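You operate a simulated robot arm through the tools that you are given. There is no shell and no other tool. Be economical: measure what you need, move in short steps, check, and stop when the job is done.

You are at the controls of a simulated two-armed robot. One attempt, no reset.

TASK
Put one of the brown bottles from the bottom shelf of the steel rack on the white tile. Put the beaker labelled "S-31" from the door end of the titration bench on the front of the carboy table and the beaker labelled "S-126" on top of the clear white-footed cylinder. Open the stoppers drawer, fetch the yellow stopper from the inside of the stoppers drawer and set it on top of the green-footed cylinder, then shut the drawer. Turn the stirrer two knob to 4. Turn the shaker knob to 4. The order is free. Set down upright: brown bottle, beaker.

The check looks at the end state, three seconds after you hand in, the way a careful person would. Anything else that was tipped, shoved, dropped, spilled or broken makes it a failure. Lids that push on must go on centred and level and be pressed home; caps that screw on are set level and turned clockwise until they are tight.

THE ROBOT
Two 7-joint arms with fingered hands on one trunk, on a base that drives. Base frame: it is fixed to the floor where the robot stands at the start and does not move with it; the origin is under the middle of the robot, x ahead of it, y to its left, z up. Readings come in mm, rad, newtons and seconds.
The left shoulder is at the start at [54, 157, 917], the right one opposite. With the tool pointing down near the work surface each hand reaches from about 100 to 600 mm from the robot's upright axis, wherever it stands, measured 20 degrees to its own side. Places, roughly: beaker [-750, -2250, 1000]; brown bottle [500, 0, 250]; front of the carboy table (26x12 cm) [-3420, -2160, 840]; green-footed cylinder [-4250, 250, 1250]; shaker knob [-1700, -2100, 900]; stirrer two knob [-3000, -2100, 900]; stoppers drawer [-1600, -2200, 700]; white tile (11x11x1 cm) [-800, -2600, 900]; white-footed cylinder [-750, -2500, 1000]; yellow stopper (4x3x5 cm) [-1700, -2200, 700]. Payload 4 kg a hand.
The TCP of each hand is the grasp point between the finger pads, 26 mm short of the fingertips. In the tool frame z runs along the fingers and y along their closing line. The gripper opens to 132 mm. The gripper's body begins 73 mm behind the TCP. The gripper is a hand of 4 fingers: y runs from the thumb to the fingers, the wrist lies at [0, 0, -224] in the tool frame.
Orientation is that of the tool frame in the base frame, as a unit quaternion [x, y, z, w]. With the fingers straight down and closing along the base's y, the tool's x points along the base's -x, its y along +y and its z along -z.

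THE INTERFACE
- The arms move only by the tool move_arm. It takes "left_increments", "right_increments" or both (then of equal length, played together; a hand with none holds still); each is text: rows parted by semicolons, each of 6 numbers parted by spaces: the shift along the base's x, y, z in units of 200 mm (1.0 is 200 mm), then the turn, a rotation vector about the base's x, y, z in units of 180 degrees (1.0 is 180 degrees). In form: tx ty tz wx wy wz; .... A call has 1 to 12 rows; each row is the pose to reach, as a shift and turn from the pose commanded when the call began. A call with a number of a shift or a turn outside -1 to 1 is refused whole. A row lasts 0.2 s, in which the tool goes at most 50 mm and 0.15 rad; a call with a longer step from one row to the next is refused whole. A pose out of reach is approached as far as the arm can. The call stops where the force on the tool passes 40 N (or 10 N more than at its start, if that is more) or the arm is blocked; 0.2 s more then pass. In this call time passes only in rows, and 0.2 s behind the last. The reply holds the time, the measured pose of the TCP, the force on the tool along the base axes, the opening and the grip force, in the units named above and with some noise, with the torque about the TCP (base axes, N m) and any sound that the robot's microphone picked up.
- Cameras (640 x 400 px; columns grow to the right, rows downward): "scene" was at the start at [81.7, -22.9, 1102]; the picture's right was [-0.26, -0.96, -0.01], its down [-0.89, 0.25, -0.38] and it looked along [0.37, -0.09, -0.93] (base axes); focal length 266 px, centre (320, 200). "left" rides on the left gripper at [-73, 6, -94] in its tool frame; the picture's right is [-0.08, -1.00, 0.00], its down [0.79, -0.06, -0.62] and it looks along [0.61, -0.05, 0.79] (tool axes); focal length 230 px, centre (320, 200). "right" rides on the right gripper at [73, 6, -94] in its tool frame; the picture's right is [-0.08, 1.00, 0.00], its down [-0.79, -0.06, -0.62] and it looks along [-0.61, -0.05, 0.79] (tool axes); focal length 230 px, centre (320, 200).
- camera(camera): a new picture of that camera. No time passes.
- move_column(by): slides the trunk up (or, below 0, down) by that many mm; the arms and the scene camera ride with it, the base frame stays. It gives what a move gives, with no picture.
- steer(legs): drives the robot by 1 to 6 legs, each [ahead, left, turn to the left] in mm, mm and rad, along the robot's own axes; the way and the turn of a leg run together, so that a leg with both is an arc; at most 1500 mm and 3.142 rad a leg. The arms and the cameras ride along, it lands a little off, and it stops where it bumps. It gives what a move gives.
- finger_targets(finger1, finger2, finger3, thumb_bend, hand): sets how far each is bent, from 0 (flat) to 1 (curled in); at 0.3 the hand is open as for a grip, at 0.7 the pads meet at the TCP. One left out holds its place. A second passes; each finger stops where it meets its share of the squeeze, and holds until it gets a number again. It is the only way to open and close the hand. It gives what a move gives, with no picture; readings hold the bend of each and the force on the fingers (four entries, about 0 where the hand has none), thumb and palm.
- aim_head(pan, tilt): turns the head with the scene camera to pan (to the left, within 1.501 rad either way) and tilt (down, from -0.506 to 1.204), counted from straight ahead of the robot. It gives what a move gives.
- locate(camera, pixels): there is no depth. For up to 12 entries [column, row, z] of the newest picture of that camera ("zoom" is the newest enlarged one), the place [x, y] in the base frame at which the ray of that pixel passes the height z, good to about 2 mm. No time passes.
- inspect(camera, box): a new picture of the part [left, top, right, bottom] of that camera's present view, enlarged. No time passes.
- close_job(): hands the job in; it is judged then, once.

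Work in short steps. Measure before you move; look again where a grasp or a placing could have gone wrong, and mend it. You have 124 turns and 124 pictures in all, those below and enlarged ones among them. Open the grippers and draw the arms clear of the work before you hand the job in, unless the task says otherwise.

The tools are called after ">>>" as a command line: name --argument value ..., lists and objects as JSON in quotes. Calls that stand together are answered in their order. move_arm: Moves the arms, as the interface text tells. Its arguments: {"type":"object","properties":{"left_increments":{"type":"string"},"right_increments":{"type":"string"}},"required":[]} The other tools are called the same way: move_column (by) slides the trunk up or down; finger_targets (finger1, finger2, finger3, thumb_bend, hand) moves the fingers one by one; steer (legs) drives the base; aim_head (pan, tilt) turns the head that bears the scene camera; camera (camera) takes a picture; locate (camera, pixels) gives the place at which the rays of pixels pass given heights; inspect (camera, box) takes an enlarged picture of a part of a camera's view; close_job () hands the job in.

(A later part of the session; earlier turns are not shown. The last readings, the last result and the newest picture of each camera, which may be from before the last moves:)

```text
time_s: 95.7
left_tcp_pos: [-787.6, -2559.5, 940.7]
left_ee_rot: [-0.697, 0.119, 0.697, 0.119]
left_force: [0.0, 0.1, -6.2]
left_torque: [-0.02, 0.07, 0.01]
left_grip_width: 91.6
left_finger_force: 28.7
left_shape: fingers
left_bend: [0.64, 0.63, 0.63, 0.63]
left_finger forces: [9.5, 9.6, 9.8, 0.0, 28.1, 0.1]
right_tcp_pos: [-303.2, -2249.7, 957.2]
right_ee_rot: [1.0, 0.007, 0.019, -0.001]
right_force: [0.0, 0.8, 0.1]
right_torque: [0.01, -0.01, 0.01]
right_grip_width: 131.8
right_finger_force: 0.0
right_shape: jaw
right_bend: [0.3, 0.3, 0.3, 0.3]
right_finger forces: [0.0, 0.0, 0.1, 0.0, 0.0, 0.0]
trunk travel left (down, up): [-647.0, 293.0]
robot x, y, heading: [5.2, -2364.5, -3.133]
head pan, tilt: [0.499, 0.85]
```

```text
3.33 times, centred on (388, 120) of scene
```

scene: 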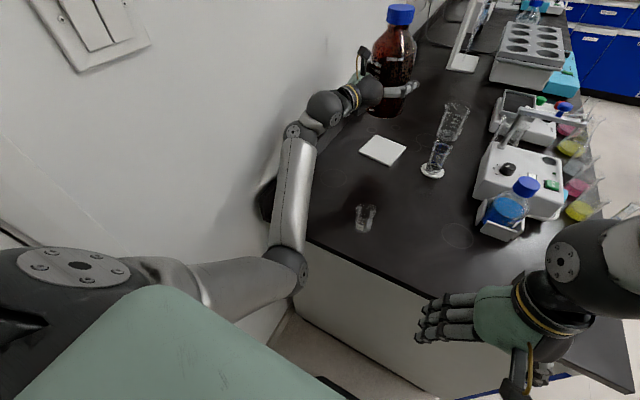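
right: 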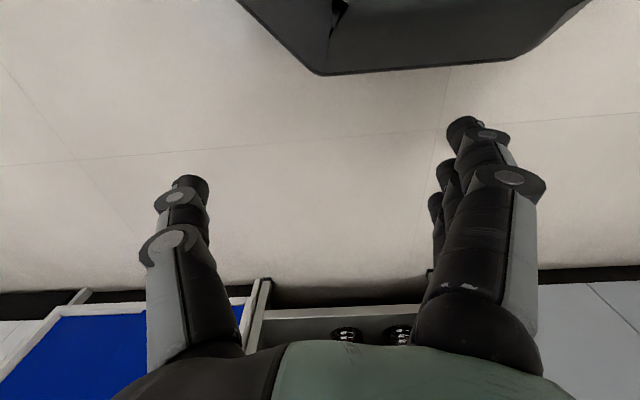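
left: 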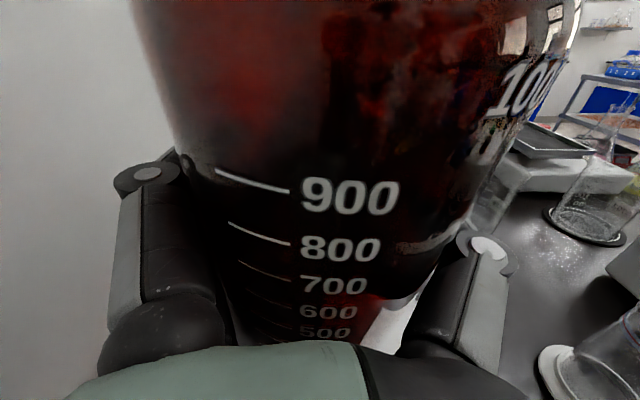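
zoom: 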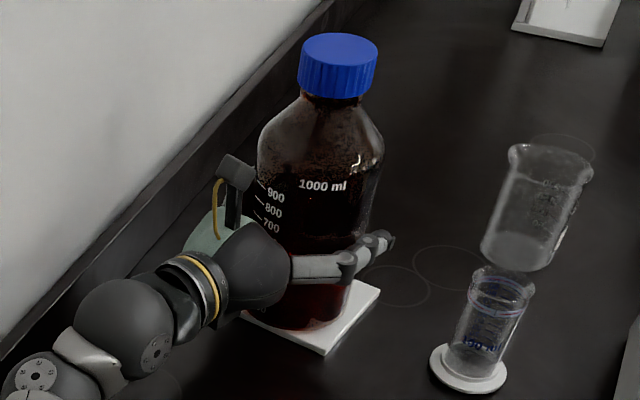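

No contact force still. I continue gently downward.

>>> move_arm --left_increments "0 0 -0.01 0 0 0; 0 0 -0.02 0 0 0"

>>> move_arm --left_increments "0 0 -0.01 0 0 0; 0 0 -0.02 0 0 0"

>>> move_arm --left_increments "0 0 -0.01 0 0 0; 0 0 -0.02 0 0 0"

>>> inspect --camera "scene" --box '[340, 60, 436, 180]'

```text
time_s: 96.3
left_tcp_pos: [-787.7, -2560.9, 939.0]
left_ee_rot: [-0.695, 0.119, 0.699, 0.118]
left_force: [-1.4, -0.5, -1.8]
left_torque: [-0.1, 0.0, -0.04]
left_grip_width: 91.7
left_finger_force: 28.9
left_shape: fingers
left_bend: [0.64, 0.63, 0.63, 0.63]
left_finger forces: [9.5, 9.6, 9.9, 0.0, 28.2, 0.1]
right_tcp_pos: [-302.0, -2248.9, 956.8]
right_ee_rot: [1.0, 0.008, 0.02, 0.0]
right_force: [-0.3, 1.2, 0.5]
right_torque: [-0.02, 0.02, -0.01]
right_grip_width: 131.9
right_finger_force: 0.0
right_shape: jaw
right_bend: [0.3, 0.3, 0.3, 0.3]
right_finger forces: [0.0, 0.0, 0.0, 0.1, 0.0, 0.1]
trunk travel left (down, up): [-647.0, 293.0]
robot x, y, heading: [8.5, -2366.0, -3.132]
head pan, tilt: [0.499, 0.85]
```

```text
time_s: 96.9
left_tcp_pos: [-787.5, -2561.0, 937.2]
left_ee_rot: [-0.694, 0.119, 0.7, 0.117]
left_force: [-5.2, 1.3, 10.5]
left_torque: [-0.43, -0.08, -0.17]
left_grip_width: 91.7
left_finger_force: 28.6
left_shape: fingers
left_bend: [0.64, 0.63, 0.63, 0.63]
left_finger forces: [9.6, 9.9, 10.3, 0.1, 28.2, 0.0]
right_tcp_pos: [-301.0, -2249.6, 957.0]
right_ee_rot: [1.0, 0.007, 0.018, 0.0]
right_force: [0.5, -1.3, -0.6]
right_torque: [0.01, 0.0, 0.04]
right_grip_width: 131.8
right_finger_force: 0.0
right_shape: jaw
right_bend: [0.3, 0.3, 0.3, 0.3]
right_finger forces: [0.0, 0.0, 0.0, 0.0, 0.0, 0.0]
trunk travel left (down, up): [-647.0, 293.0]
robot x, y, heading: [7.7, -2365.0, -3.136]
head pan, tilt: [0.499, 0.85]
```

```text
time_s: 97.5
left_tcp_pos: [-785.7, -2560.4, 935.8]
left_ee_rot: [-0.692, 0.119, 0.703, 0.117]
left_force: [-12.1, 0.8, 26.6]
left_torque: [-0.41, -0.16, -0.16]
left_grip_width: 92.0
left_finger_force: 29.4
left_shape: fingers
left_bend: [0.63, 0.63, 0.63, 0.63]
left_finger forces: [10.2, 10.6, 10.8, 0.1, 26.9, 0.1]
right_tcp_pos: [-300.6, -2248.6, 957.1]
right_ee_rot: [1.0, 0.008, 0.018, 0.0]
right_force: [0.3, 0.1, 0.9]
right_torque: [0.0, 0.07, -0.02]
right_grip_width: 131.9
right_finger_force: 0.1
right_shape: jaw
right_bend: [0.3, 0.3, 0.3, 0.3]
right_finger forces: [0.0, 0.0, 0.0, 0.1, 0.1, 0.1]
trunk travel left (down, up): [-647.0, 293.0]
robot x, y, heading: [8.0, -2361.0, -3.139]
head pan, tilt: [0.499, 0.85]
```

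```text
3.33 times, centred on (388, 120) of scene
```

zoom: 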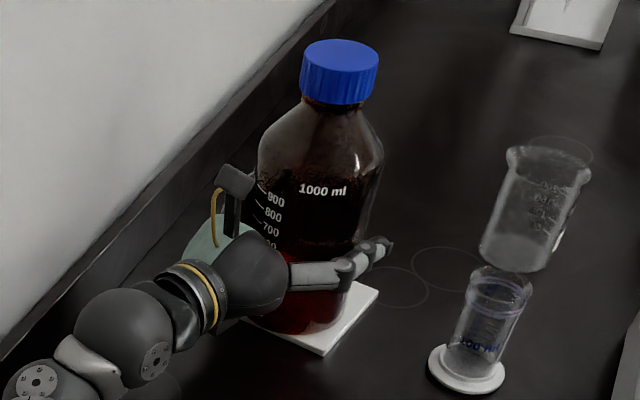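

Contact at TCP z≈939 and the bottle looks centred on the tile. I relieve the press by 5 mm command and release the hand.

>>> move_arm --left_increments "0 0 0.01 0 0 0; 0 0 0.02 0 0 0; 0 0 0.025 0 0 0"

>>> finger_targets --hand "left" --finger1 0.45 --finger2 0.45 --finger3 0.45 --thumb_bend 0.45

>>> camera --camera "left"

>>> inspect --camera "scene" --box '[340, 60, 436, 180]'

```text
time_s: 98.3
left_tcp_pos: [-785.8, -2559.5, 936.0]
left_ee_rot: [-0.695, 0.12, 0.699, 0.119]
left_force: [-8.2, -0.5, 18.9]
left_torque: [-0.52, 0.1, -0.19]
left_grip_width: 92.0
left_finger_force: 29.4
left_shape: fingers
left_bend: [0.63, 0.63, 0.63, 0.63]
left_finger forces: [9.6, 10.5, 11.0, 0.0, 26.8, 0.0]
right_tcp_pos: [-300.4, -2249.0, 958.3]
right_ee_rot: [1.0, 0.007, 0.018, 0.0]
right_force: [-1.0, 0.2, -0.1]
right_torque: [0.03, 0.02, 0.0]
right_grip_width: 131.9
right_finger_force: 0.1
right_shape: jaw
right_bend: [0.3, 0.3, 0.3, 0.3]
right_finger forces: [0.0, 0.0, 0.1, 0.0, 0.0, 0.0]
trunk travel left (down, up): [-647.0, 293.0]
robot x, y, heading: [7.6, -2362.2, -3.132]
head pan, tilt: [0.499, 0.85]
```

```text
time_s: 99.3
left_tcp_pos: [-784.8, -2560.0, 935.9]
left_ee_rot: [-0.695, 0.12, 0.699, 0.119]
left_force: [5.7, 0.5, 12.5]
left_torque: [-0.03, -0.17, -0.09]
left_grip_width: 102.6
left_finger_force: 13.6
left_shape: fingers
left_bend: [0.43, 0.43, 0.43, 0.43]
left_finger forces: [4.4, 4.2, 4.3, 0.0, 15.6, 0.1]
right_tcp_pos: [-299.4, -2250.1, 958.2]
right_ee_rot: [1.0, 0.007, 0.018, 0.0]
right_force: [-0.1, -0.2, 0.1]
right_torque: [0.0, 0.0, -0.01]
right_grip_width: 132.0
right_finger_force: 0.1
right_shape: jaw
right_bend: [0.3, 0.3, 0.3, 0.3]
right_finger forces: [0.0, 0.1, 0.1, 0.1, 0.1, 0.0]
trunk travel left (down, up): [-647.0, 293.0]
robot x, y, heading: [11.7, -2362.9, -3.139]
head pan, tilt: [0.499, 0.85]
```

```text
80 pictures are left
```

left: 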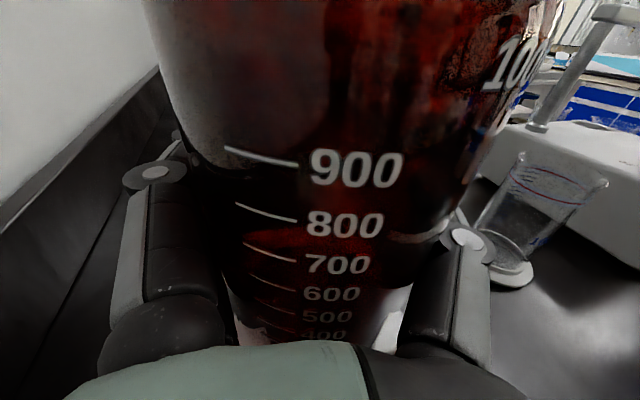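

```text
3.33 times, centred on (388, 120) of scene
```

zoom: 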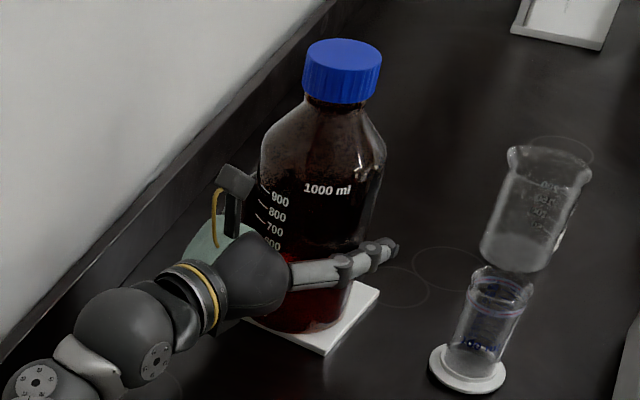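

Fingers still touch the bottle. I open fully.

>>> finger_targets --hand "left" --finger1 0.28 --finger2 0.28 --finger3 0.28 --thumb_bend 0.28

>>> inspect --camera "scene" --box '[340, 60, 436, 180]'

```text
time_s: 100.3
left_tcp_pos: [-786.8, -2559.6, 933.4]
left_ee_rot: [-0.695, 0.119, 0.699, 0.118]
left_force: [2.1, 0.2, -0.8]
left_torque: [-0.03, 0.05, -0.05]
left_grip_width: 140.3
left_finger_force: 0.4
left_shape: fingers
left_bend: [0.28, 0.28, 0.28, 0.28]
left_finger forces: [0.1, 0.0, 0.0, 0.1, 0.9, 0.0]
right_tcp_pos: [-301.3, -2248.8, 957.1]
right_ee_rot: [1.0, 0.007, 0.019, 0.0]
right_force: [0.3, -0.2, 0.5]
right_torque: [0.01, 0.03, 0.0]
right_grip_width: 131.6
right_finger_force: 0.1
right_shape: jaw
right_bend: [0.3, 0.3, 0.3, 0.3]
right_finger forces: [0.0, 0.0, 0.0, 0.1, 0.0, 0.1]
trunk travel left (down, up): [-647.0, 293.0]
robot x, y, heading: [6.7, -2365.9, -3.135]
head pan, tilt: [0.499, 0.85]
```

```text
3.33 times, centred on (388, 120) of scene
```

zoom: 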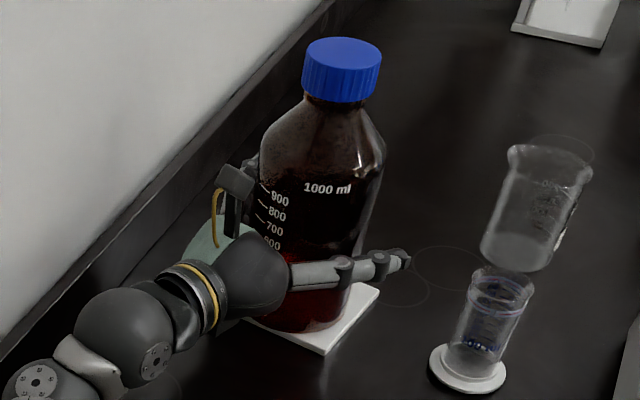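

I open a bit more and retract the hand straight back along its axis.

>>> finger_targets --hand "left" --finger1 0.2 --finger2 0.2 --finger3 0.2 --thumb_bend 0.15

>>> move_arm --left_increments "0.1 -0.035 0.02 0 0 0; 0.2 -0.07 0.02 0 0 0; 0.35 -0.12 0.02 0 0 0; 0.5 -0.17 0.03 0 0 0; 0.65 -0.22 0.05 0 0 0; 0.8 -0.22 0.1 0 0 0; 0.9 -0.22 0.2 0 0 0"

>>> camera --camera "scene"

>>> camera --camera "left"

```text
time_s: 101.3
left_tcp_pos: [-786.2, -2561.4, 933.0]
left_ee_rot: [-0.695, 0.119, 0.699, 0.119]
left_force: [0.3, 0.7, 0.2]
left_torque: [0.04, -0.03, 0.04]
left_grip_width: 158.7
left_finger_force: 0.1
left_shape: fingers
left_bend: [0.2, 0.2, 0.2, 0.15]
left_finger forces: [0.1, 0.0, 0.1, 0.0, 0.1, 0.0]
right_tcp_pos: [-301.4, -2250.3, 958.2]
right_ee_rot: [1.0, 0.006, 0.018, 0.0]
right_force: [0.4, 0.2, -0.2]
right_torque: [-0.04, -0.01, 0.02]
right_grip_width: 132.0
right_finger_force: 0.0
right_shape: jaw
right_bend: [0.3, 0.3, 0.3, 0.3]
right_finger forces: [0.0, 0.1, 0.0, 0.1, 0.1, 0.0]
trunk travel left (down, up): [-647.0, 293.0]
robot x, y, heading: [8.9, -2366.6, -3.138]
head pan, tilt: [0.499, 0.85]
```

```text
time_s: 102.9
left_tcp_pos: [-605.6, -2589.4, 979.9]
left_ee_rot: [-0.691, 0.127, 0.7, 0.128]
left_force: [1.1, -0.2, 0.8]
left_torque: [-0.02, -0.01, -0.03]
left_grip_width: 159.6
left_finger_force: 0.1
left_shape: fingers
left_bend: [0.2, 0.2, 0.2, 0.15]
left_finger forces: [0.1, 0.0, 0.0, 0.0, 0.0, 0.0]
right_tcp_pos: [-297.9, -2249.7, 959.7]
right_ee_rot: [1.0, 0.005, 0.017, -0.001]
right_force: [1.3, -2.4, 0.5]
right_torque: [0.26, 0.11, 0.0]
right_grip_width: 132.2
right_finger_force: 0.1
right_shape: jaw
right_bend: [0.3, 0.3, 0.3, 0.3]
right_finger forces: [0.1, 0.0, 0.1, 0.0, 0.0, 0.0]
trunk travel left (down, up): [-647.0, 293.0]
robot x, y, heading: [6.8, -2366.6, -3.137]
head pan, tilt: [0.499, 0.85]
```

```text
77 pictures are left
```

scene: 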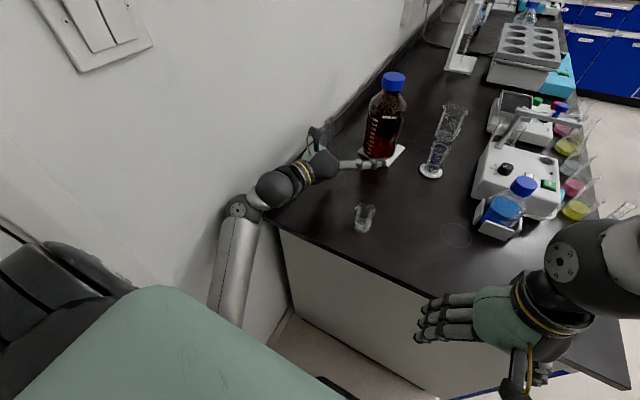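

```text
76 pictures are left
```

left: 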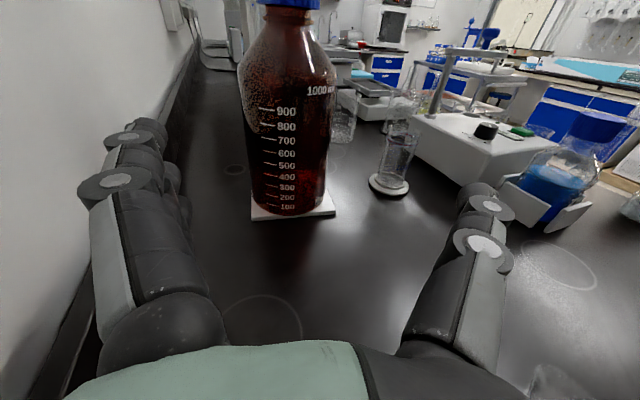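

The bottle stands on the tile. Now I look for "S-31": zoom on the small beaker and the front-left area.

>>> inspect --camera "scene" --box '[340, 190, 404, 240]'

>>> camera --camera "right"

```text
8.00 times, centred on (372, 215) of scene
```

zoom: 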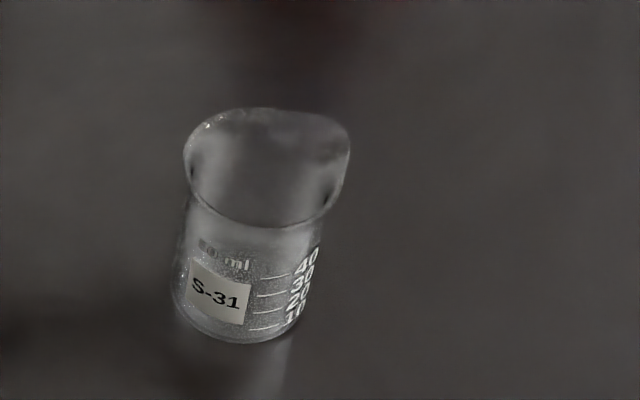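

```text
74 pictures are left
```

right: 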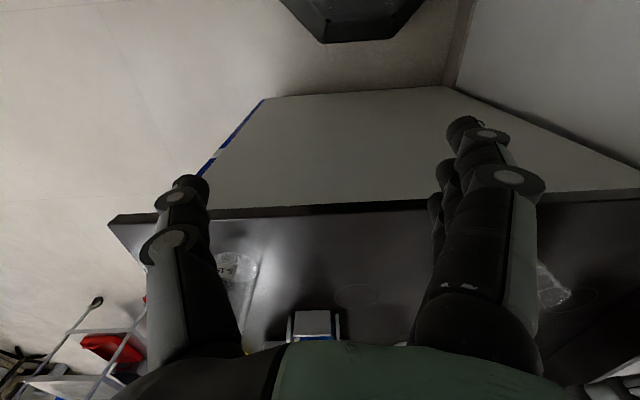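

S-31 is the small 50 ml beaker near (-497,-2500). I rotate the left hand to point down above it.

>>> move_arm --left_increments "0 0 0.15 0 0 0; 0.05 0.05 0.3 -0.0155 -0.0427 0; 0.1 0.1 0.4 -0.031 -0.0855 0; 0.15 0.15 0.45 -0.0464 -0.128 0; 0.2 0.2 0.5 -0.062 -0.171 0; 0.25 0.25 0.5 -0.077 -0.214 0; 0.3 0.3 0.5 -0.093 -0.256 0; 0.35 0.35 0.5 -0.108 -0.299 0; 0.4 0.4 0.5 -0.124 -0.342 0; 0.45 0.42 0.5 -0.139 -0.385 0; 0.5 0.43 0.5 -0.155 -0.427 0; 0.545 0.445 0.5 -0.17 -0.47 0"

>>> camera --camera "left"

>>> camera --camera "scene"

```text
time_s: 104.5
left_tcp_pos: [-613.6, -2490.0, 901.5]
left_ee_rot: [0.912, -0.17, -0.352, -0.128]
left_force: [-0.5, -0.4, -0.5]
left_torque: [-0.02, 0.0, -0.01]
left_grip_width: 159.7
left_finger_force: 0.1
left_shape: fingers
left_bend: [0.2, 0.2, 0.2, 0.15]
left_finger forces: [0.0, 0.0, 0.1, 0.0, 0.0, 0.0]
left hand out of reach, approached as far as the arm can: row 4, 5, 6, 7, 8
right_tcp_pos: [-273.2, -2233.9, 961.3]
right_ee_rot: [0.999, 0.033, 0.016, 0.007]
right_force: [0.4, 0.0, 0.5]
right_torque: [0.03, 0.05, 0.0]
right_grip_width: 132.0
right_finger_force: 0.1
right_shape: jaw
right_bend: [0.3, 0.3, 0.3, 0.3]
right_finger forces: [0.0, 0.1, 0.1, 0.0, 0.0, 0.1]
trunk travel left (down, up): [-647.0, 293.0]
robot x, y, heading: [34.3, -2349.0, -3.087]
head pan, tilt: [0.499, 0.85]
stopped in row 8 (left hand): the arm was blocked; the commanded pose is now the measured one
```

```text
73 pictures are left
```

left: 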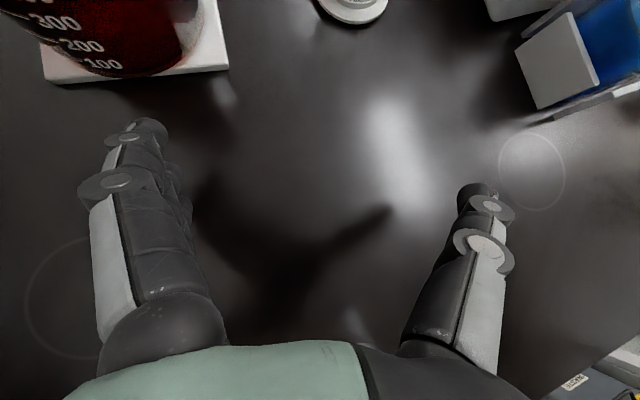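

```text
72 pictures are left
```

scene: 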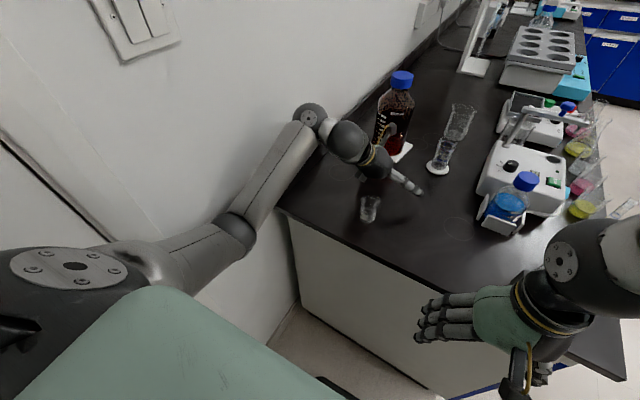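

The arm was blocked and the base nudged; the beaker looks still standing. I lift the trunk straight up and back away to re-form the arm in free space.

>>> move_column --by 200

>>> steer --legs '[[-100, -100, 0]]'

>>> camera --camera "scene"

```text
time_s: 106.7
left_tcp_pos: [-622.6, -2491.8, 1091.4]
left_ee_rot: [0.914, -0.168, -0.348, -0.128]
left_force: [0.4, 0.5, 0.0]
left_torque: [0.02, 0.0, -0.02]
left_grip_width: 159.7
left_finger_force: 0.0
left_shape: fingers
left_bend: [0.2, 0.2, 0.2, 0.15]
left_finger forces: [0.0, 0.0, 0.0, 0.1, 0.1, 0.0]
right_tcp_pos: [-285.8, -2236.7, 1156.0]
right_ee_rot: [0.999, 0.032, 0.02, 0.007]
right_force: [-0.7, 0.2, 0.5]
right_torque: [-0.01, -0.02, -0.01]
right_grip_width: 132.1
right_finger_force: 0.2
right_shape: jaw
right_bend: [0.3, 0.3, 0.3, 0.3]
right_finger forces: [0.1, 0.0, 0.1, 0.0, 0.1, 0.0]
trunk travel left (down, up): [-847.0, 93.0]
robot x, y, heading: [33.8, -2349.6, -3.083]
head pan, tilt: [0.499, 0.85]
```

```text
time_s: 108.1
left_tcp_pos: [-528.7, -2413.4, 1090.5]
left_ee_rot: [0.914, -0.162, -0.349, -0.128]
left_force: [0.6, -0.9, -1.0]
left_torque: [0.0, 0.04, 0.01]
left_grip_width: 159.4
left_finger_force: 0.1
left_shape: fingers
left_bend: [0.2, 0.2, 0.2, 0.15]
left_finger forces: [0.0, 0.1, 0.0, 0.1, 0.0, 0.0]
right_tcp_pos: [-190.0, -2148.7, 1156.6]
right_ee_rot: [0.999, 0.034, 0.018, -0.001]
right_force: [0.2, 0.3, 0.8]
right_torque: [-0.01, 0.0, 0.0]
right_grip_width: 131.9
right_finger_force: 0.0
right_shape: jaw
right_bend: [0.3, 0.3, 0.3, 0.3]
right_finger forces: [0.0, 0.0, 0.1, 0.0, 0.0, 0.0]
trunk travel left (down, up): [-847.0, 93.0]
robot x, y, heading: [126.5, -2247.7, -3.074]
head pan, tilt: [0.499, 0.85]
```

```text
71 pictures are left
```

scene: 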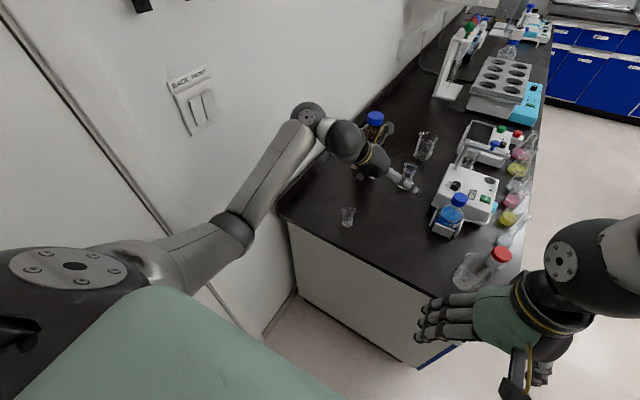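

All objects intact. I finish turning the hand to straight down while retracting 150 mm.

>>> move_arm --left_increments "0.12 0 0 -0.014 -0.038 0.0177; 0.25 0 0 -0.028 -0.076 0.0354; 0.37 0 0 -0.042 -0.115 0.053; 0.5 0 0 -0.056 -0.153 0.071; 0.62 0 0 -0.07 -0.191 0.0886; 0.75 0 0 -0.084 -0.229 0.1063; 0.75 0 0 -0.084 -0.229 0.1063"

>>> aim_head --pan 0.2 --tilt 0.9

>>> camera --camera "scene"

```text
time_s: 109.7
left_tcp_pos: [-532.0, -2362.2, 960.0]
left_ee_rot: [0.996, -0.036, -0.079, -0.028]
left_force: [-0.7, -0.1, -1.3]
left_torque: [0.01, 0.0, 0.05]
left_grip_width: 159.7
left_finger_force: 0.1
left_shape: fingers
left_bend: [0.2, 0.2, 0.2, 0.15]
left_finger forces: [0.0, 0.0, 0.0, 0.0, 0.0, 0.0]
left hand out of reach, approached as far as the arm can: row 1, 2, 3, 4, 5, 6, 7
right_tcp_pos: [-187.9, -2148.2, 1157.2]
right_ee_rot: [0.999, 0.033, 0.019, -0.001]
right_force: [0.6, 0.6, 0.0]
right_torque: [0.01, -0.01, 0.0]
right_grip_width: 131.9
right_finger_force: 0.0
right_shape: jaw
right_bend: [0.3, 0.3, 0.3, 0.3]
right_finger forces: [0.0, 0.0, 0.0, 0.0, 0.1, 0.1]
trunk travel left (down, up): [-847.0, 93.0]
robot x, y, heading: [130.0, -2245.7, -3.077]
head pan, tilt: [0.499, 0.85]
```

```text
time_s: 110.5
left_tcp_pos: [-533.4, -2363.7, 960.1]
left_ee_rot: [0.996, -0.036, -0.082, -0.029]
left_force: [-0.3, 0.7, 0.2]
left_torque: [0.07, 0.02, 0.0]
left_grip_width: 159.7
left_finger_force: 0.0
left_shape: fingers
left_bend: [0.2, 0.2, 0.2, 0.15]
left_finger forces: [0.0, 0.0, 0.1, 0.0, 0.0, 0.1]
right_tcp_pos: [-188.3, -2147.6, 1156.4]
right_ee_rot: [0.999, 0.034, 0.018, -0.002]
right_force: [0.4, -0.2, -0.1]
right_torque: [0.03, -0.01, -0.02]
right_grip_width: 131.9
right_finger_force: 0.0
right_shape: jaw
right_bend: [0.3, 0.3, 0.3, 0.3]
right_finger forces: [0.0, 0.0, 0.0, 0.0, 0.0, 0.0]
trunk travel left (down, up): [-847.0, 93.0]
robot x, y, heading: [132.4, -2245.0, -3.08]
head pan, tilt: [0.201, 0.901]
```

```text
70 pictures are left
```

scene: 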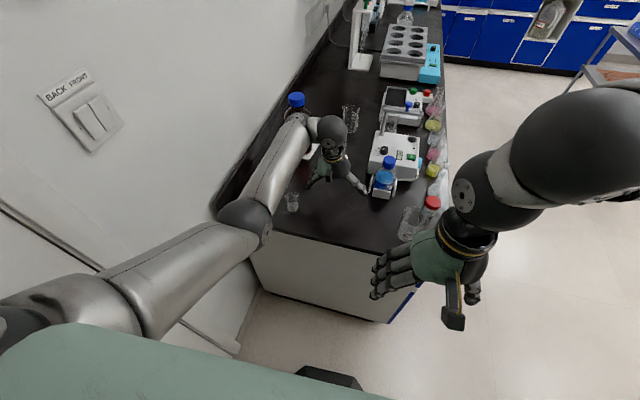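

The hand is nearly down but stretched. I issue a hold to see whether it converges toward the commanded pose.

>>> move_arm --left_increments "0.1 0 0.05 0 0 0; 0.2 0 0.1 0 0 0; 0.3 0 0.2 0 0 0; 0.3 0 0.3 0 0 0"

```text
time_s: 111.7
left_tcp_pos: [-493.5, -2407.3, 1032.1]
left_ee_rot: [0.995, -0.017, -0.097, 0.001]
left_force: [0.6, -0.5, -0.3]
left_torque: [0.0, -0.02, 0.02]
left_grip_width: 159.6
left_finger_force: 0.0
left_shape: fingers
left_bend: [0.2, 0.2, 0.2, 0.15]
left_finger forces: [0.0, 0.0, 0.1, 0.0, 0.1, 0.1]
right_tcp_pos: [-187.8, -2147.3, 1156.6]
right_ee_rot: [0.999, 0.034, 0.019, -0.001]
right_force: [-0.6, 0.1, -0.2]
right_torque: [0.02, -0.02, -0.07]
right_grip_width: 132.0
right_finger_force: 0.0
right_shape: jaw
right_bend: [0.3, 0.3, 0.3, 0.3]
right_finger forces: [0.0, 0.0, 0.0, 0.0, 0.1, 0.0]
trunk travel left (down, up): [-847.0, 93.0]
robot x, y, heading: [123.5, -2242.6, -3.077]
head pan, tilt: [0.201, 0.901]
stopped in row 4 (left hand): the arm was blocked; the commanded pose is now the measured one
```

The hand is at an 11° forward tilt, which is fine for grasping. I check the beaker from the left camera and the elbow's distance to the wall.

>>> camera --camera "left"

>>> camera --camera "scene"

```text
69 pictures are left
```

left: 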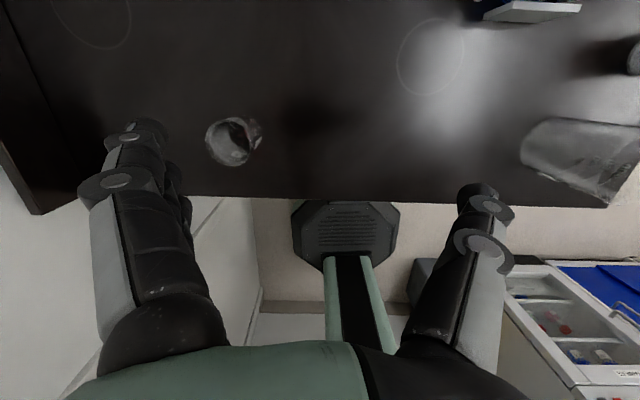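

```text
68 pictures are left
```

scene: 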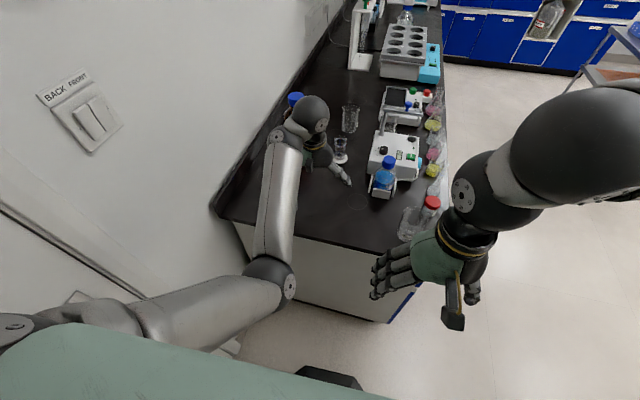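

The beaker shows at (231,141) in the left picture. I locate it.

>>> locate --camera "left" --pixels '[[231, 141, 845], [231, 141, 875], [231, 141, 905], [206, 141, 905], [256, 141, 905], [300, 200, 845]]'

>>> inspect --camera "left" --box '[190, 100, 290, 180]'

```text
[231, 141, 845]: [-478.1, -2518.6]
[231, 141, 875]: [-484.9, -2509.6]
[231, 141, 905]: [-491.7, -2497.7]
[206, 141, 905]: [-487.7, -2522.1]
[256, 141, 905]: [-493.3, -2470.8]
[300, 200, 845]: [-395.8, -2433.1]
```

```text
5.00 times, centred on (240, 140) of left
```

zoom: 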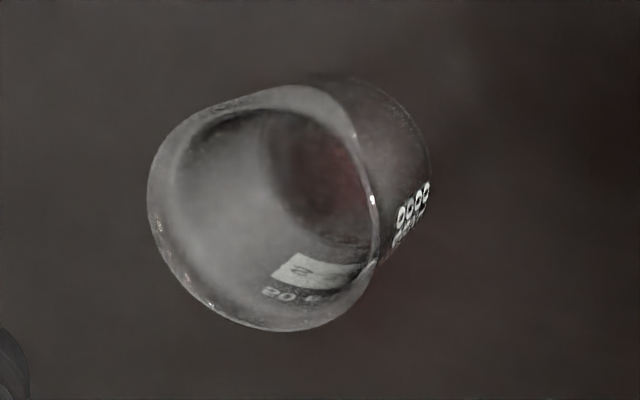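

Beaker centre ≈ (-491,-2499). I strafe left 92 mm, narrow the fingers, and verify before lowering.

>>> steer --legs '[[4, 92, 0]]'

>>> finger_targets --hand "left" --finger1 0.4 --finger2 0.4 --finger3 0.4 --thumb_bend 0.4

>>> move_column --by -80

>>> camera --camera "left"

```text
time_s: 112.8
left_tcp_pos: [-491.8, -2495.1, 1032.1]
left_ee_rot: [0.995, -0.018, -0.097, 0.0]
left_force: [-0.4, 0.8, 0.4]
left_torque: [-0.01, 0.03, 0.01]
left_grip_width: 159.4
left_finger_force: 0.0
left_shape: fingers
left_bend: [0.2, 0.2, 0.2, 0.15]
left_finger forces: [0.0, 0.1, 0.0, 0.1, 0.0, 0.0]
right_tcp_pos: [-186.5, -2235.6, 1156.7]
right_ee_rot: [0.999, 0.033, 0.019, 0.0]
right_force: [0.0, 0.6, 0.5]
right_torque: [-0.02, 0.04, 0.0]
right_grip_width: 132.1
right_finger_force: 0.1
right_shape: jaw
right_bend: [0.3, 0.3, 0.3, 0.3]
right_finger forces: [0.0, 0.0, 0.0, 0.0, 0.0, 0.0]
trunk travel left (down, up): [-847.0, 93.0]
robot x, y, heading: [131.5, -2334.8, -3.084]
head pan, tilt: [0.201, 0.901]
```

```text
time_s: 113.8
left_tcp_pos: [-490.7, -2498.0, 1031.7]
left_ee_rot: [0.995, -0.018, -0.096, 0.001]
left_force: [0.0, 0.8, 0.3]
left_torque: [0.01, 0.03, 0.02]
left_grip_width: 104.9
left_finger_force: 0.0
left_shape: fingers
left_bend: [0.4, 0.4, 0.4, 0.4]
left_finger forces: [0.0, 0.1, 0.0, 0.0, 0.1, 0.0]
right_tcp_pos: [-185.9, -2236.5, 1157.2]
right_ee_rot: [0.999, 0.032, 0.019, -0.001]
right_force: [0.2, 0.0, -0.1]
right_torque: [0.0, 0.0, 0.01]
right_grip_width: 132.0
right_finger_force: 0.1
right_shape: jaw
right_bend: [0.3, 0.3, 0.3, 0.3]
right_finger forces: [0.0, 0.0, 0.0, 0.0, 0.1, 0.1]
trunk travel left (down, up): [-847.0, 93.0]
robot x, y, heading: [130.5, -2337.1, -3.082]
head pan, tilt: [0.201, 0.901]
```

```text
time_s: 114.9
left_tcp_pos: [-491.4, -2497.2, 951.2]
left_ee_rot: [0.995, -0.018, -0.097, 0.0]
left_force: [0.2, -0.4, -0.4]
left_torque: [0.03, 0.02, 0.02]
left_grip_width: 104.8
left_finger_force: 0.1
left_shape: fingers
left_bend: [0.4, 0.4, 0.4, 0.4]
left_finger forces: [0.0, 0.0, 0.0, 0.0, 0.0, 0.1]
right_tcp_pos: [-187.2, -2237.2, 1077.9]
right_ee_rot: [0.999, 0.033, 0.02, -0.001]
right_force: [0.0, -0.2, 0.4]
right_torque: [0.01, 0.04, -0.01]
right_grip_width: 131.8
right_finger_force: 0.0
right_shape: jaw
right_bend: [0.3, 0.3, 0.3, 0.3]
right_finger forces: [0.0, 0.0, 0.1, 0.0, 0.0, 0.1]
trunk travel left (down, up): [-767.0, 173.0]
robot x, y, heading: [130.4, -2337.7, -3.082]
head pan, tilt: [0.201, 0.901]
```

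```text
66 pictures are left
```

left: 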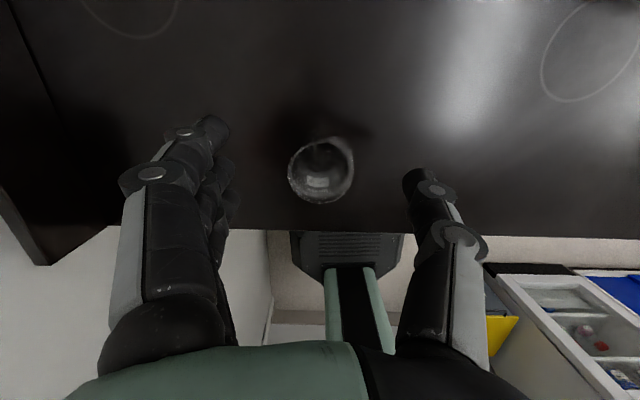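

The beaker sits between the fingers at (320,170). I lower 66 mm more and close.

>>> move_column --by -66

>>> finger_targets --hand "left" --finger1 0.7 --finger2 0.7 --finger3 0.7 --thumb_bend 0.7

>>> camera --camera "left"

```text
time_s: 116.0
left_tcp_pos: [-490.0, -2497.1, 884.4]
left_ee_rot: [0.995, -0.019, -0.097, 0.0]
left_force: [-0.3, 0.0, 0.2]
left_torque: [0.01, 0.02, -0.02]
left_grip_width: 104.4
left_finger_force: 0.0
left_shape: fingers
left_bend: [0.4, 0.4, 0.4, 0.4]
left_finger forces: [0.1, 0.0, 0.1, 0.0, 0.1, 0.0]
right_tcp_pos: [-186.4, -2238.3, 1012.6]
right_ee_rot: [0.999, 0.034, 0.019, -0.001]
right_force: [0.7, 0.2, -0.2]
right_torque: [-0.05, 0.03, -0.01]
right_grip_width: 131.8
right_finger_force: 0.0
right_shape: jaw
right_bend: [0.3, 0.3, 0.3, 0.3]
right_finger forces: [0.0, 0.0, 0.1, 0.0, 0.0, 0.1]
trunk travel left (down, up): [-701.0, 239.0]
robot x, y, heading: [128.5, -2335.1, -3.079]
head pan, tilt: [0.201, 0.901]
```

```text
time_s: 117.0
left_tcp_pos: [-490.6, -2497.2, 886.4]
left_ee_rot: [0.995, -0.018, -0.097, 0.0]
left_force: [0.0, 0.1, 2.3]
left_torque: [-0.01, -0.03, 0.01]
left_grip_width: 25.9
left_finger_force: 13.5
left_shape: fingers
left_bend: [0.7, 0.6, 0.62, 0.64]
left_finger forces: [0.0, 6.7, 7.6, 0.0, 13.9, 0.1]
right_tcp_pos: [-185.5, -2237.1, 1010.8]
right_ee_rot: [0.999, 0.034, 0.019, -0.002]
right_force: [0.1, -0.5, 0.0]
right_torque: [-0.01, 0.01, 0.01]
right_grip_width: 131.9
right_finger_force: 0.1
right_shape: jaw
right_bend: [0.3, 0.3, 0.3, 0.3]
right_finger forces: [0.1, 0.1, 0.1, 0.0, 0.0, 0.0]
trunk travel left (down, up): [-701.0, 239.0]
robot x, y, heading: [130.4, -2332.1, -3.077]
head pan, tilt: [0.201, 0.901]
```

```text
65 pictures are left
```

left: 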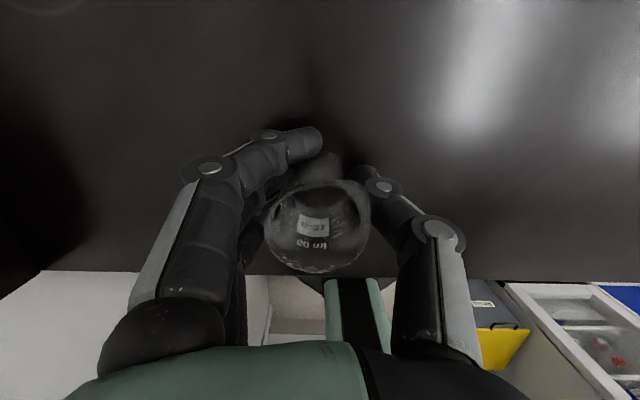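

The beaker is gripped by fingers 2, 3 and the thumb. I lift by the trunk 120 and check.

>>> move_column --by 120

>>> camera --camera "left"

```text
time_s: 118.5
left_tcp_pos: [-490.9, -2497.4, 1005.7]
left_ee_rot: [0.995, -0.018, -0.097, 0.0]
left_force: [0.9, -0.3, 0.6]
left_torque: [0.0, 0.0, 0.02]
left_grip_width: 25.7
left_finger_force: 14.5
left_shape: fingers
left_bend: [0.7, 0.6, 0.62, 0.64]
left_finger forces: [0.0, 6.6, 7.3, 0.1, 14.0, 0.0]
right_tcp_pos: [-186.1, -2237.4, 1130.2]
right_ee_rot: [0.999, 0.033, 0.018, -0.002]
right_force: [0.0, 0.0, -0.4]
right_torque: [-0.01, 0.0, 0.0]
right_grip_width: 132.1
right_finger_force: 0.0
right_shape: jaw
right_bend: [0.3, 0.3, 0.3, 0.3]
right_finger forces: [0.0, 0.0, 0.1, 0.1, 0.1, 0.1]
trunk travel left (down, up): [-821.0, 119.0]
robot x, y, heading: [131.3, -2337.0, -3.082]
head pan, tilt: [0.201, 0.901]
```

```text
64 pictures are left
```

left: 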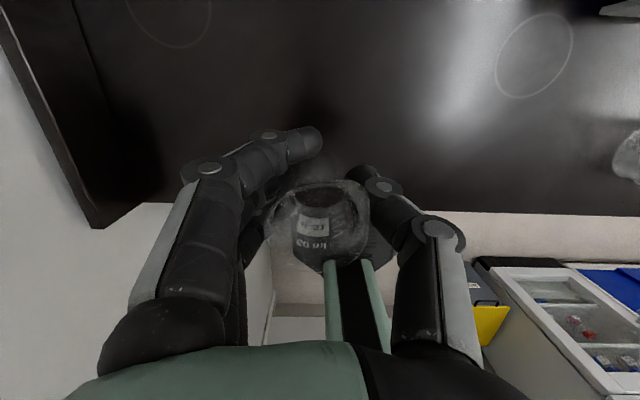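

S-31 is secured. I look along the room (pan right) to plan the drive past the cart.

>>> aim_head --pan -0.35 --tilt 0.4

>>> camera --camera "scene"

```text
time_s: 119.5
left_tcp_pos: [-490.7, -2497.2, 1006.0]
left_ee_rot: [0.995, -0.018, -0.097, 0.0]
left_force: [0.2, 1.3, -0.5]
left_torque: [0.02, -0.01, -0.02]
left_grip_width: 25.9
left_finger_force: 13.7
left_shape: fingers
left_bend: [0.7, 0.6, 0.62, 0.64]
left_finger forces: [0.1, 6.6, 7.3, 0.0, 14.0, 0.0]
right_tcp_pos: [-186.3, -2237.3, 1131.5]
right_ee_rot: [0.999, 0.033, 0.019, -0.001]
right_force: [-0.2, 0.9, 0.5]
right_torque: [0.01, 0.0, -0.03]
right_grip_width: 131.8
right_finger_force: 0.0
right_shape: jaw
right_bend: [0.3, 0.3, 0.3, 0.3]
right_finger forces: [0.0, 0.0, 0.1, 0.0, 0.0, 0.1]
trunk travel left (down, up): [-821.0, 119.0]
robot x, y, heading: [129.7, -2337.2, -3.077]
head pan, tilt: [-0.351, 0.4]
```

```text
63 pictures are left
```

scene: 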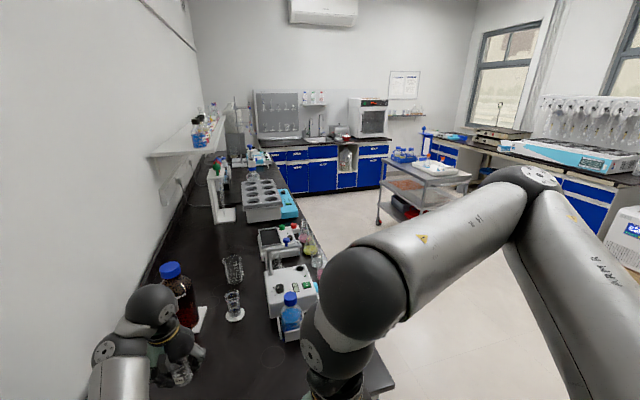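

I locate the cart's wheels and other floor points.

>>> locate --camera "scene" --pixels '[[378, 224, 0], [340, 187, 0], [300, 190, 0], [390, 158, 900], [470, 178, 900], [422, 187, 900], [262, 149, 900], [270, 165, 900], [305, 175, 850], [590, 226, 0]]'

```text
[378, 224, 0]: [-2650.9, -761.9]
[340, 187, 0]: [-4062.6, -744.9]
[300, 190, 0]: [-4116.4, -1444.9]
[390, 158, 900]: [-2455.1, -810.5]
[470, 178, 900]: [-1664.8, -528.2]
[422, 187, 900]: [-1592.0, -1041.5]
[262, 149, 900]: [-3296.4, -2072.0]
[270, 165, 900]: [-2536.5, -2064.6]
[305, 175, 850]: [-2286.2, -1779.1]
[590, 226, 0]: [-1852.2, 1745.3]
```

Lane between bench and cart is wide enough facing -x. I raise the trunk, square up, and strafe out, then drive along y≈-1480.

>>> move_column --by 110

>>> steer --legs '[[0, 0, -0.06], [115, 0, 0], [0, 690, 0]]'

```text
time_s: 120.9
left_tcp_pos: [-491.4, -2497.9, 1115.8]
left_ee_rot: [0.995, -0.018, -0.097, 0.0]
left_force: [0.0, -0.2, -0.9]
left_torque: [-0.01, -0.01, 0.0]
left_grip_width: 26.0
left_finger_force: 13.6
left_shape: fingers
left_bend: [0.7, 0.6, 0.62, 0.64]
left_finger forces: [0.0, 6.6, 7.2, 0.0, 14.0, 0.1]
right_tcp_pos: [-187.0, -2236.9, 1241.6]
right_ee_rot: [0.999, 0.033, 0.019, -0.001]
right_force: [0.1, -0.1, 0.3]
right_torque: [-0.02, 0.0, -0.04]
right_grip_width: 132.1
right_finger_force: 0.1
right_shape: jaw
right_bend: [0.3, 0.3, 0.3, 0.3]
right_finger forces: [0.0, 0.1, 0.0, 0.0, 0.1, 0.1]
trunk travel left (down, up): [-931.0, 9.0]
robot x, y, heading: [126.9, -2333.8, -3.08]
head pan, tilt: [-0.351, 0.4]
```

```text
time_s: 123.8
left_tcp_pos: [-612.6, -2585.9, 1116.7]
left_ee_rot: [0.994, -0.049, -0.096, 0.0]
left_force: [-0.1, 0.0, 0.0]
left_torque: [0.01, 0.03, -0.01]
left_grip_width: 25.9
left_finger_force: 13.8
left_shape: fingers
left_bend: [0.7, 0.6, 0.62, 0.64]
left_finger forces: [0.1, 6.7, 7.3, 0.0, 14.0, 0.0]
right_tcp_pos: [-291.5, -2344.0, 1239.9]
right_ee_rot: [1.0, 0.003, 0.02, 0.0]
right_force: [-0.1, 1.1, -0.8]
right_torque: [0.01, 0.02, -0.04]
right_grip_width: 131.9
right_finger_force: 0.0
right_shape: jaw
right_bend: [0.3, 0.3, 0.3, 0.3]
right_finger forces: [0.0, 0.0, 0.0, 0.0, 0.0, 0.0]
trunk travel left (down, up): [-931.0, 9.0]
robot x, y, heading: [18.4, -2465.9, 3.139]
head pan, tilt: [-0.351, 0.4]
stopped in leg 3: the robot was blocked; the commanded pose is now the measured one
```

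Wrong sign — I strafed into the wall side. Now strafe right.

>>> steer --legs '[[0, -820, 0], [300, -170, 0]]'

>>> camera --camera "scene"

```text
time_s: 130.0
left_tcp_pos: [-911.6, -1597.0, 1117.7]
left_ee_rot: [0.994, -0.047, -0.099, -0.002]
left_force: [-0.5, -0.5, -0.8]
left_torque: [-0.02, 0.02, 0.01]
left_grip_width: 25.6
left_finger_force: 14.3
left_shape: fingers
left_bend: [0.7, 0.6, 0.62, 0.64]
left_finger forces: [0.1, 6.6, 7.3, 0.0, 13.9, 0.0]
right_tcp_pos: [-589.9, -1354.3, 1240.9]
right_ee_rot: [1.0, 0.003, 0.018, -0.002]
right_force: [0.7, 0.3, 0.8]
right_torque: [0.03, 0.0, 0.0]
right_grip_width: 131.9
right_finger_force: 0.1
right_shape: jaw
right_bend: [0.3, 0.3, 0.3, 0.3]
right_finger forces: [0.1, 0.0, 0.0, 0.0, 0.0, 0.1]
trunk travel left (down, up): [-931.0, 9.0]
robot x, y, heading: [-283.1, -1468.8, -3.14]
head pan, tilt: [-0.351, 0.4]
```

```text
62 pictures are left
```

scene: 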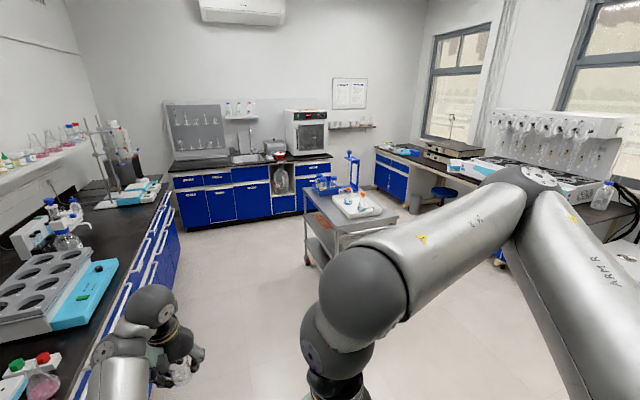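

Path is clear; drive ahead 1500 and look.

>>> steer --legs '[[1500, 0, 0]]'

>>> aim_head --pan 0.6 --tilt 0.45

>>> camera --camera "scene"

```text
time_s: 137.5
left_tcp_pos: [-2415.6, -1593.5, 1115.7]
left_ee_rot: [0.994, -0.05, -0.098, -0.003]
left_force: [-0.4, 0.1, -0.5]
left_torque: [0.02, 0.0, 0.01]
left_grip_width: 25.8
left_finger_force: 14.3
left_shape: fingers
left_bend: [0.7, 0.6, 0.62, 0.64]
left_finger forces: [0.0, 6.5, 7.4, 0.1, 13.9, 0.0]
right_tcp_pos: [-2093.7, -1350.6, 1241.6]
right_ee_rot: [1.0, 0.002, 0.019, -0.002]
right_force: [0.8, 0.9, -0.5]
right_torque: [-0.01, -0.02, 0.05]
right_grip_width: 132.1
right_finger_force: 0.0
right_shape: jaw
right_bend: [0.3, 0.3, 0.3, 0.3]
right_finger forces: [0.1, 0.0, 0.0, 0.0, 0.0, 0.0]
trunk travel left (down, up): [-931.0, 9.0]
robot x, y, heading: [-1785.9, -1466.4, 3.138]
head pan, tilt: [-0.351, 0.4]
```

```text
time_s: 138.7
left_tcp_pos: [-2416.7, -1592.5, 1116.5]
left_ee_rot: [0.994, -0.05, -0.098, -0.002]
left_force: [-0.3, -0.3, -0.7]
left_torque: [-0.01, -0.02, -0.03]
left_grip_width: 25.9
left_finger_force: 14.4
left_shape: fingers
left_bend: [0.7, 0.6, 0.62, 0.64]
left_finger forces: [0.0, 6.6, 7.4, 0.1, 14.0, 0.0]
right_tcp_pos: [-2094.9, -1351.8, 1241.3]
right_ee_rot: [1.0, 0.002, 0.02, -0.001]
right_force: [-0.4, -0.1, -0.6]
right_torque: [-0.02, -0.03, 0.0]
right_grip_width: 131.9
right_finger_force: 0.1
right_shape: jaw
right_bend: [0.3, 0.3, 0.3, 0.3]
right_finger forces: [0.0, 0.0, 0.0, 0.0, 0.1, 0.1]
trunk travel left (down, up): [-931.0, 9.0]
robot x, y, heading: [-1791.1, -1466.9, 3.137]
head pan, tilt: [0.6, 0.45]
```

```text
61 pictures are left
```

scene: 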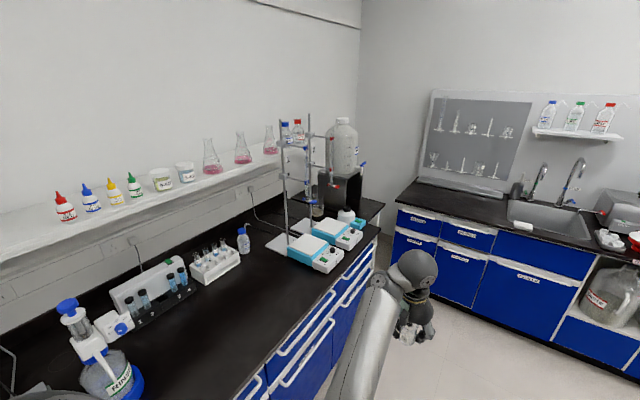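

Carboy table is past the stirrers at the far end. I drive to x≈-3400 and turn left to face it.

>>> steer --legs '[[1450, 0, 0], [160, 0, 0], [0, 0, 1.575]]'

>>> aim_head --pan 0.0 --tilt 0.65

>>> camera --camera "scene"

```text
time_s: 150.7
left_tcp_pos: [-3280.7, -2111.2, 1116.1]
left_ee_rot: [0.744, 0.661, -0.072, 0.067]
left_force: [-0.5, -0.4, -0.2]
left_torque: [-0.02, -0.02, -0.01]
left_grip_width: 26.1
left_finger_force: 13.6
left_shape: fingers
left_bend: [0.7, 0.6, 0.62, 0.64]
left_finger forces: [0.0, 6.5, 7.3, 0.1, 13.9, 0.1]
right_tcp_pos: [-3515.8, -1785.9, 1240.3]
right_ee_rot: [0.712, 0.702, 0.012, -0.013]
right_force: [0.9, 0.3, -0.1]
right_torque: [-0.02, -0.01, 0.02]
right_grip_width: 131.9
right_finger_force: 0.1
right_shape: jaw
right_bend: [0.3, 0.3, 0.3, 0.3]
right_finger forces: [0.0, 0.0, 0.0, 0.0, 0.1, 0.0]
trunk travel left (down, up): [-931.0, 9.0]
robot x, y, heading: [-3396.3, -1477.6, -1.595]
head pan, tilt: [0.6, 0.45]
```

```text
time_s: 151.7
left_tcp_pos: [-3280.5, -2111.1, 1115.5]
left_ee_rot: [0.744, 0.661, -0.072, 0.066]
left_force: [1.2, 0.4, -0.6]
left_torque: [0.02, -0.01, -0.01]
left_grip_width: 25.9
left_finger_force: 13.8
left_shape: fingers
left_bend: [0.7, 0.6, 0.62, 0.64]
left_finger forces: [0.0, 6.5, 7.3, 0.1, 13.9, 0.0]
right_tcp_pos: [-3515.8, -1785.5, 1240.6]
right_ee_rot: [0.712, 0.702, 0.013, -0.014]
right_force: [0.4, 0.3, 0.1]
right_torque: [0.02, 0.01, 0.04]
right_grip_width: 132.0
right_finger_force: 0.0
right_shape: jaw
right_bend: [0.3, 0.3, 0.3, 0.3]
right_finger forces: [0.0, 0.1, 0.1, 0.1, 0.0, 0.1]
trunk travel left (down, up): [-931.0, 9.0]
robot x, y, heading: [-3393.3, -1479.4, -1.59]
head pan, tilt: [0.0, 0.649]
```

```text
60 pictures are left
```

scene: 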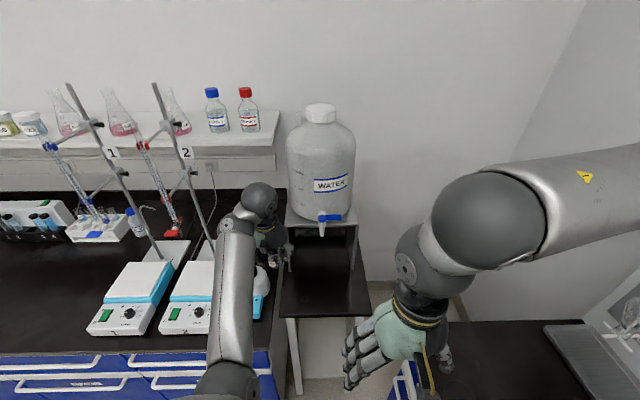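

The carboy table's front strip spans about (283–370, 255–317). I locate it.

>>> locate --camera "scene" --pixels '[[282, 316, 840], [371, 312, 840], [325, 314, 840], [325, 290, 840], [287, 290, 840], [362, 288, 840], [293, 262, 840], [353, 270, 840], [199, 311, 880], [128, 313, 880]]'

>>> inspect --camera "scene" --box '[230, 200, 390, 330]'

```text
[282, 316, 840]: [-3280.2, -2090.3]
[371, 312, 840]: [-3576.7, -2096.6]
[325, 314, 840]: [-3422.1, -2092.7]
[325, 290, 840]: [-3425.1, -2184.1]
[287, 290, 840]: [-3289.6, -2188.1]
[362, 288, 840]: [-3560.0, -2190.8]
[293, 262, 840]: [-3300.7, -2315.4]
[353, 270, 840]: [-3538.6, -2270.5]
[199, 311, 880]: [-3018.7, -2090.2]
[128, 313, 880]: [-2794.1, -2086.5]
```

```text
3.08 times, centred on (310, 265) of scene
```

zoom: 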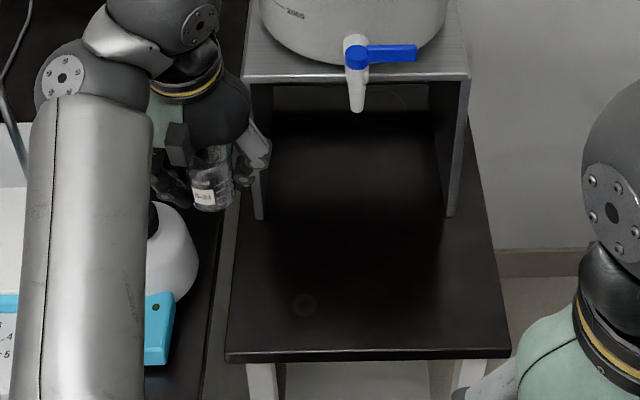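

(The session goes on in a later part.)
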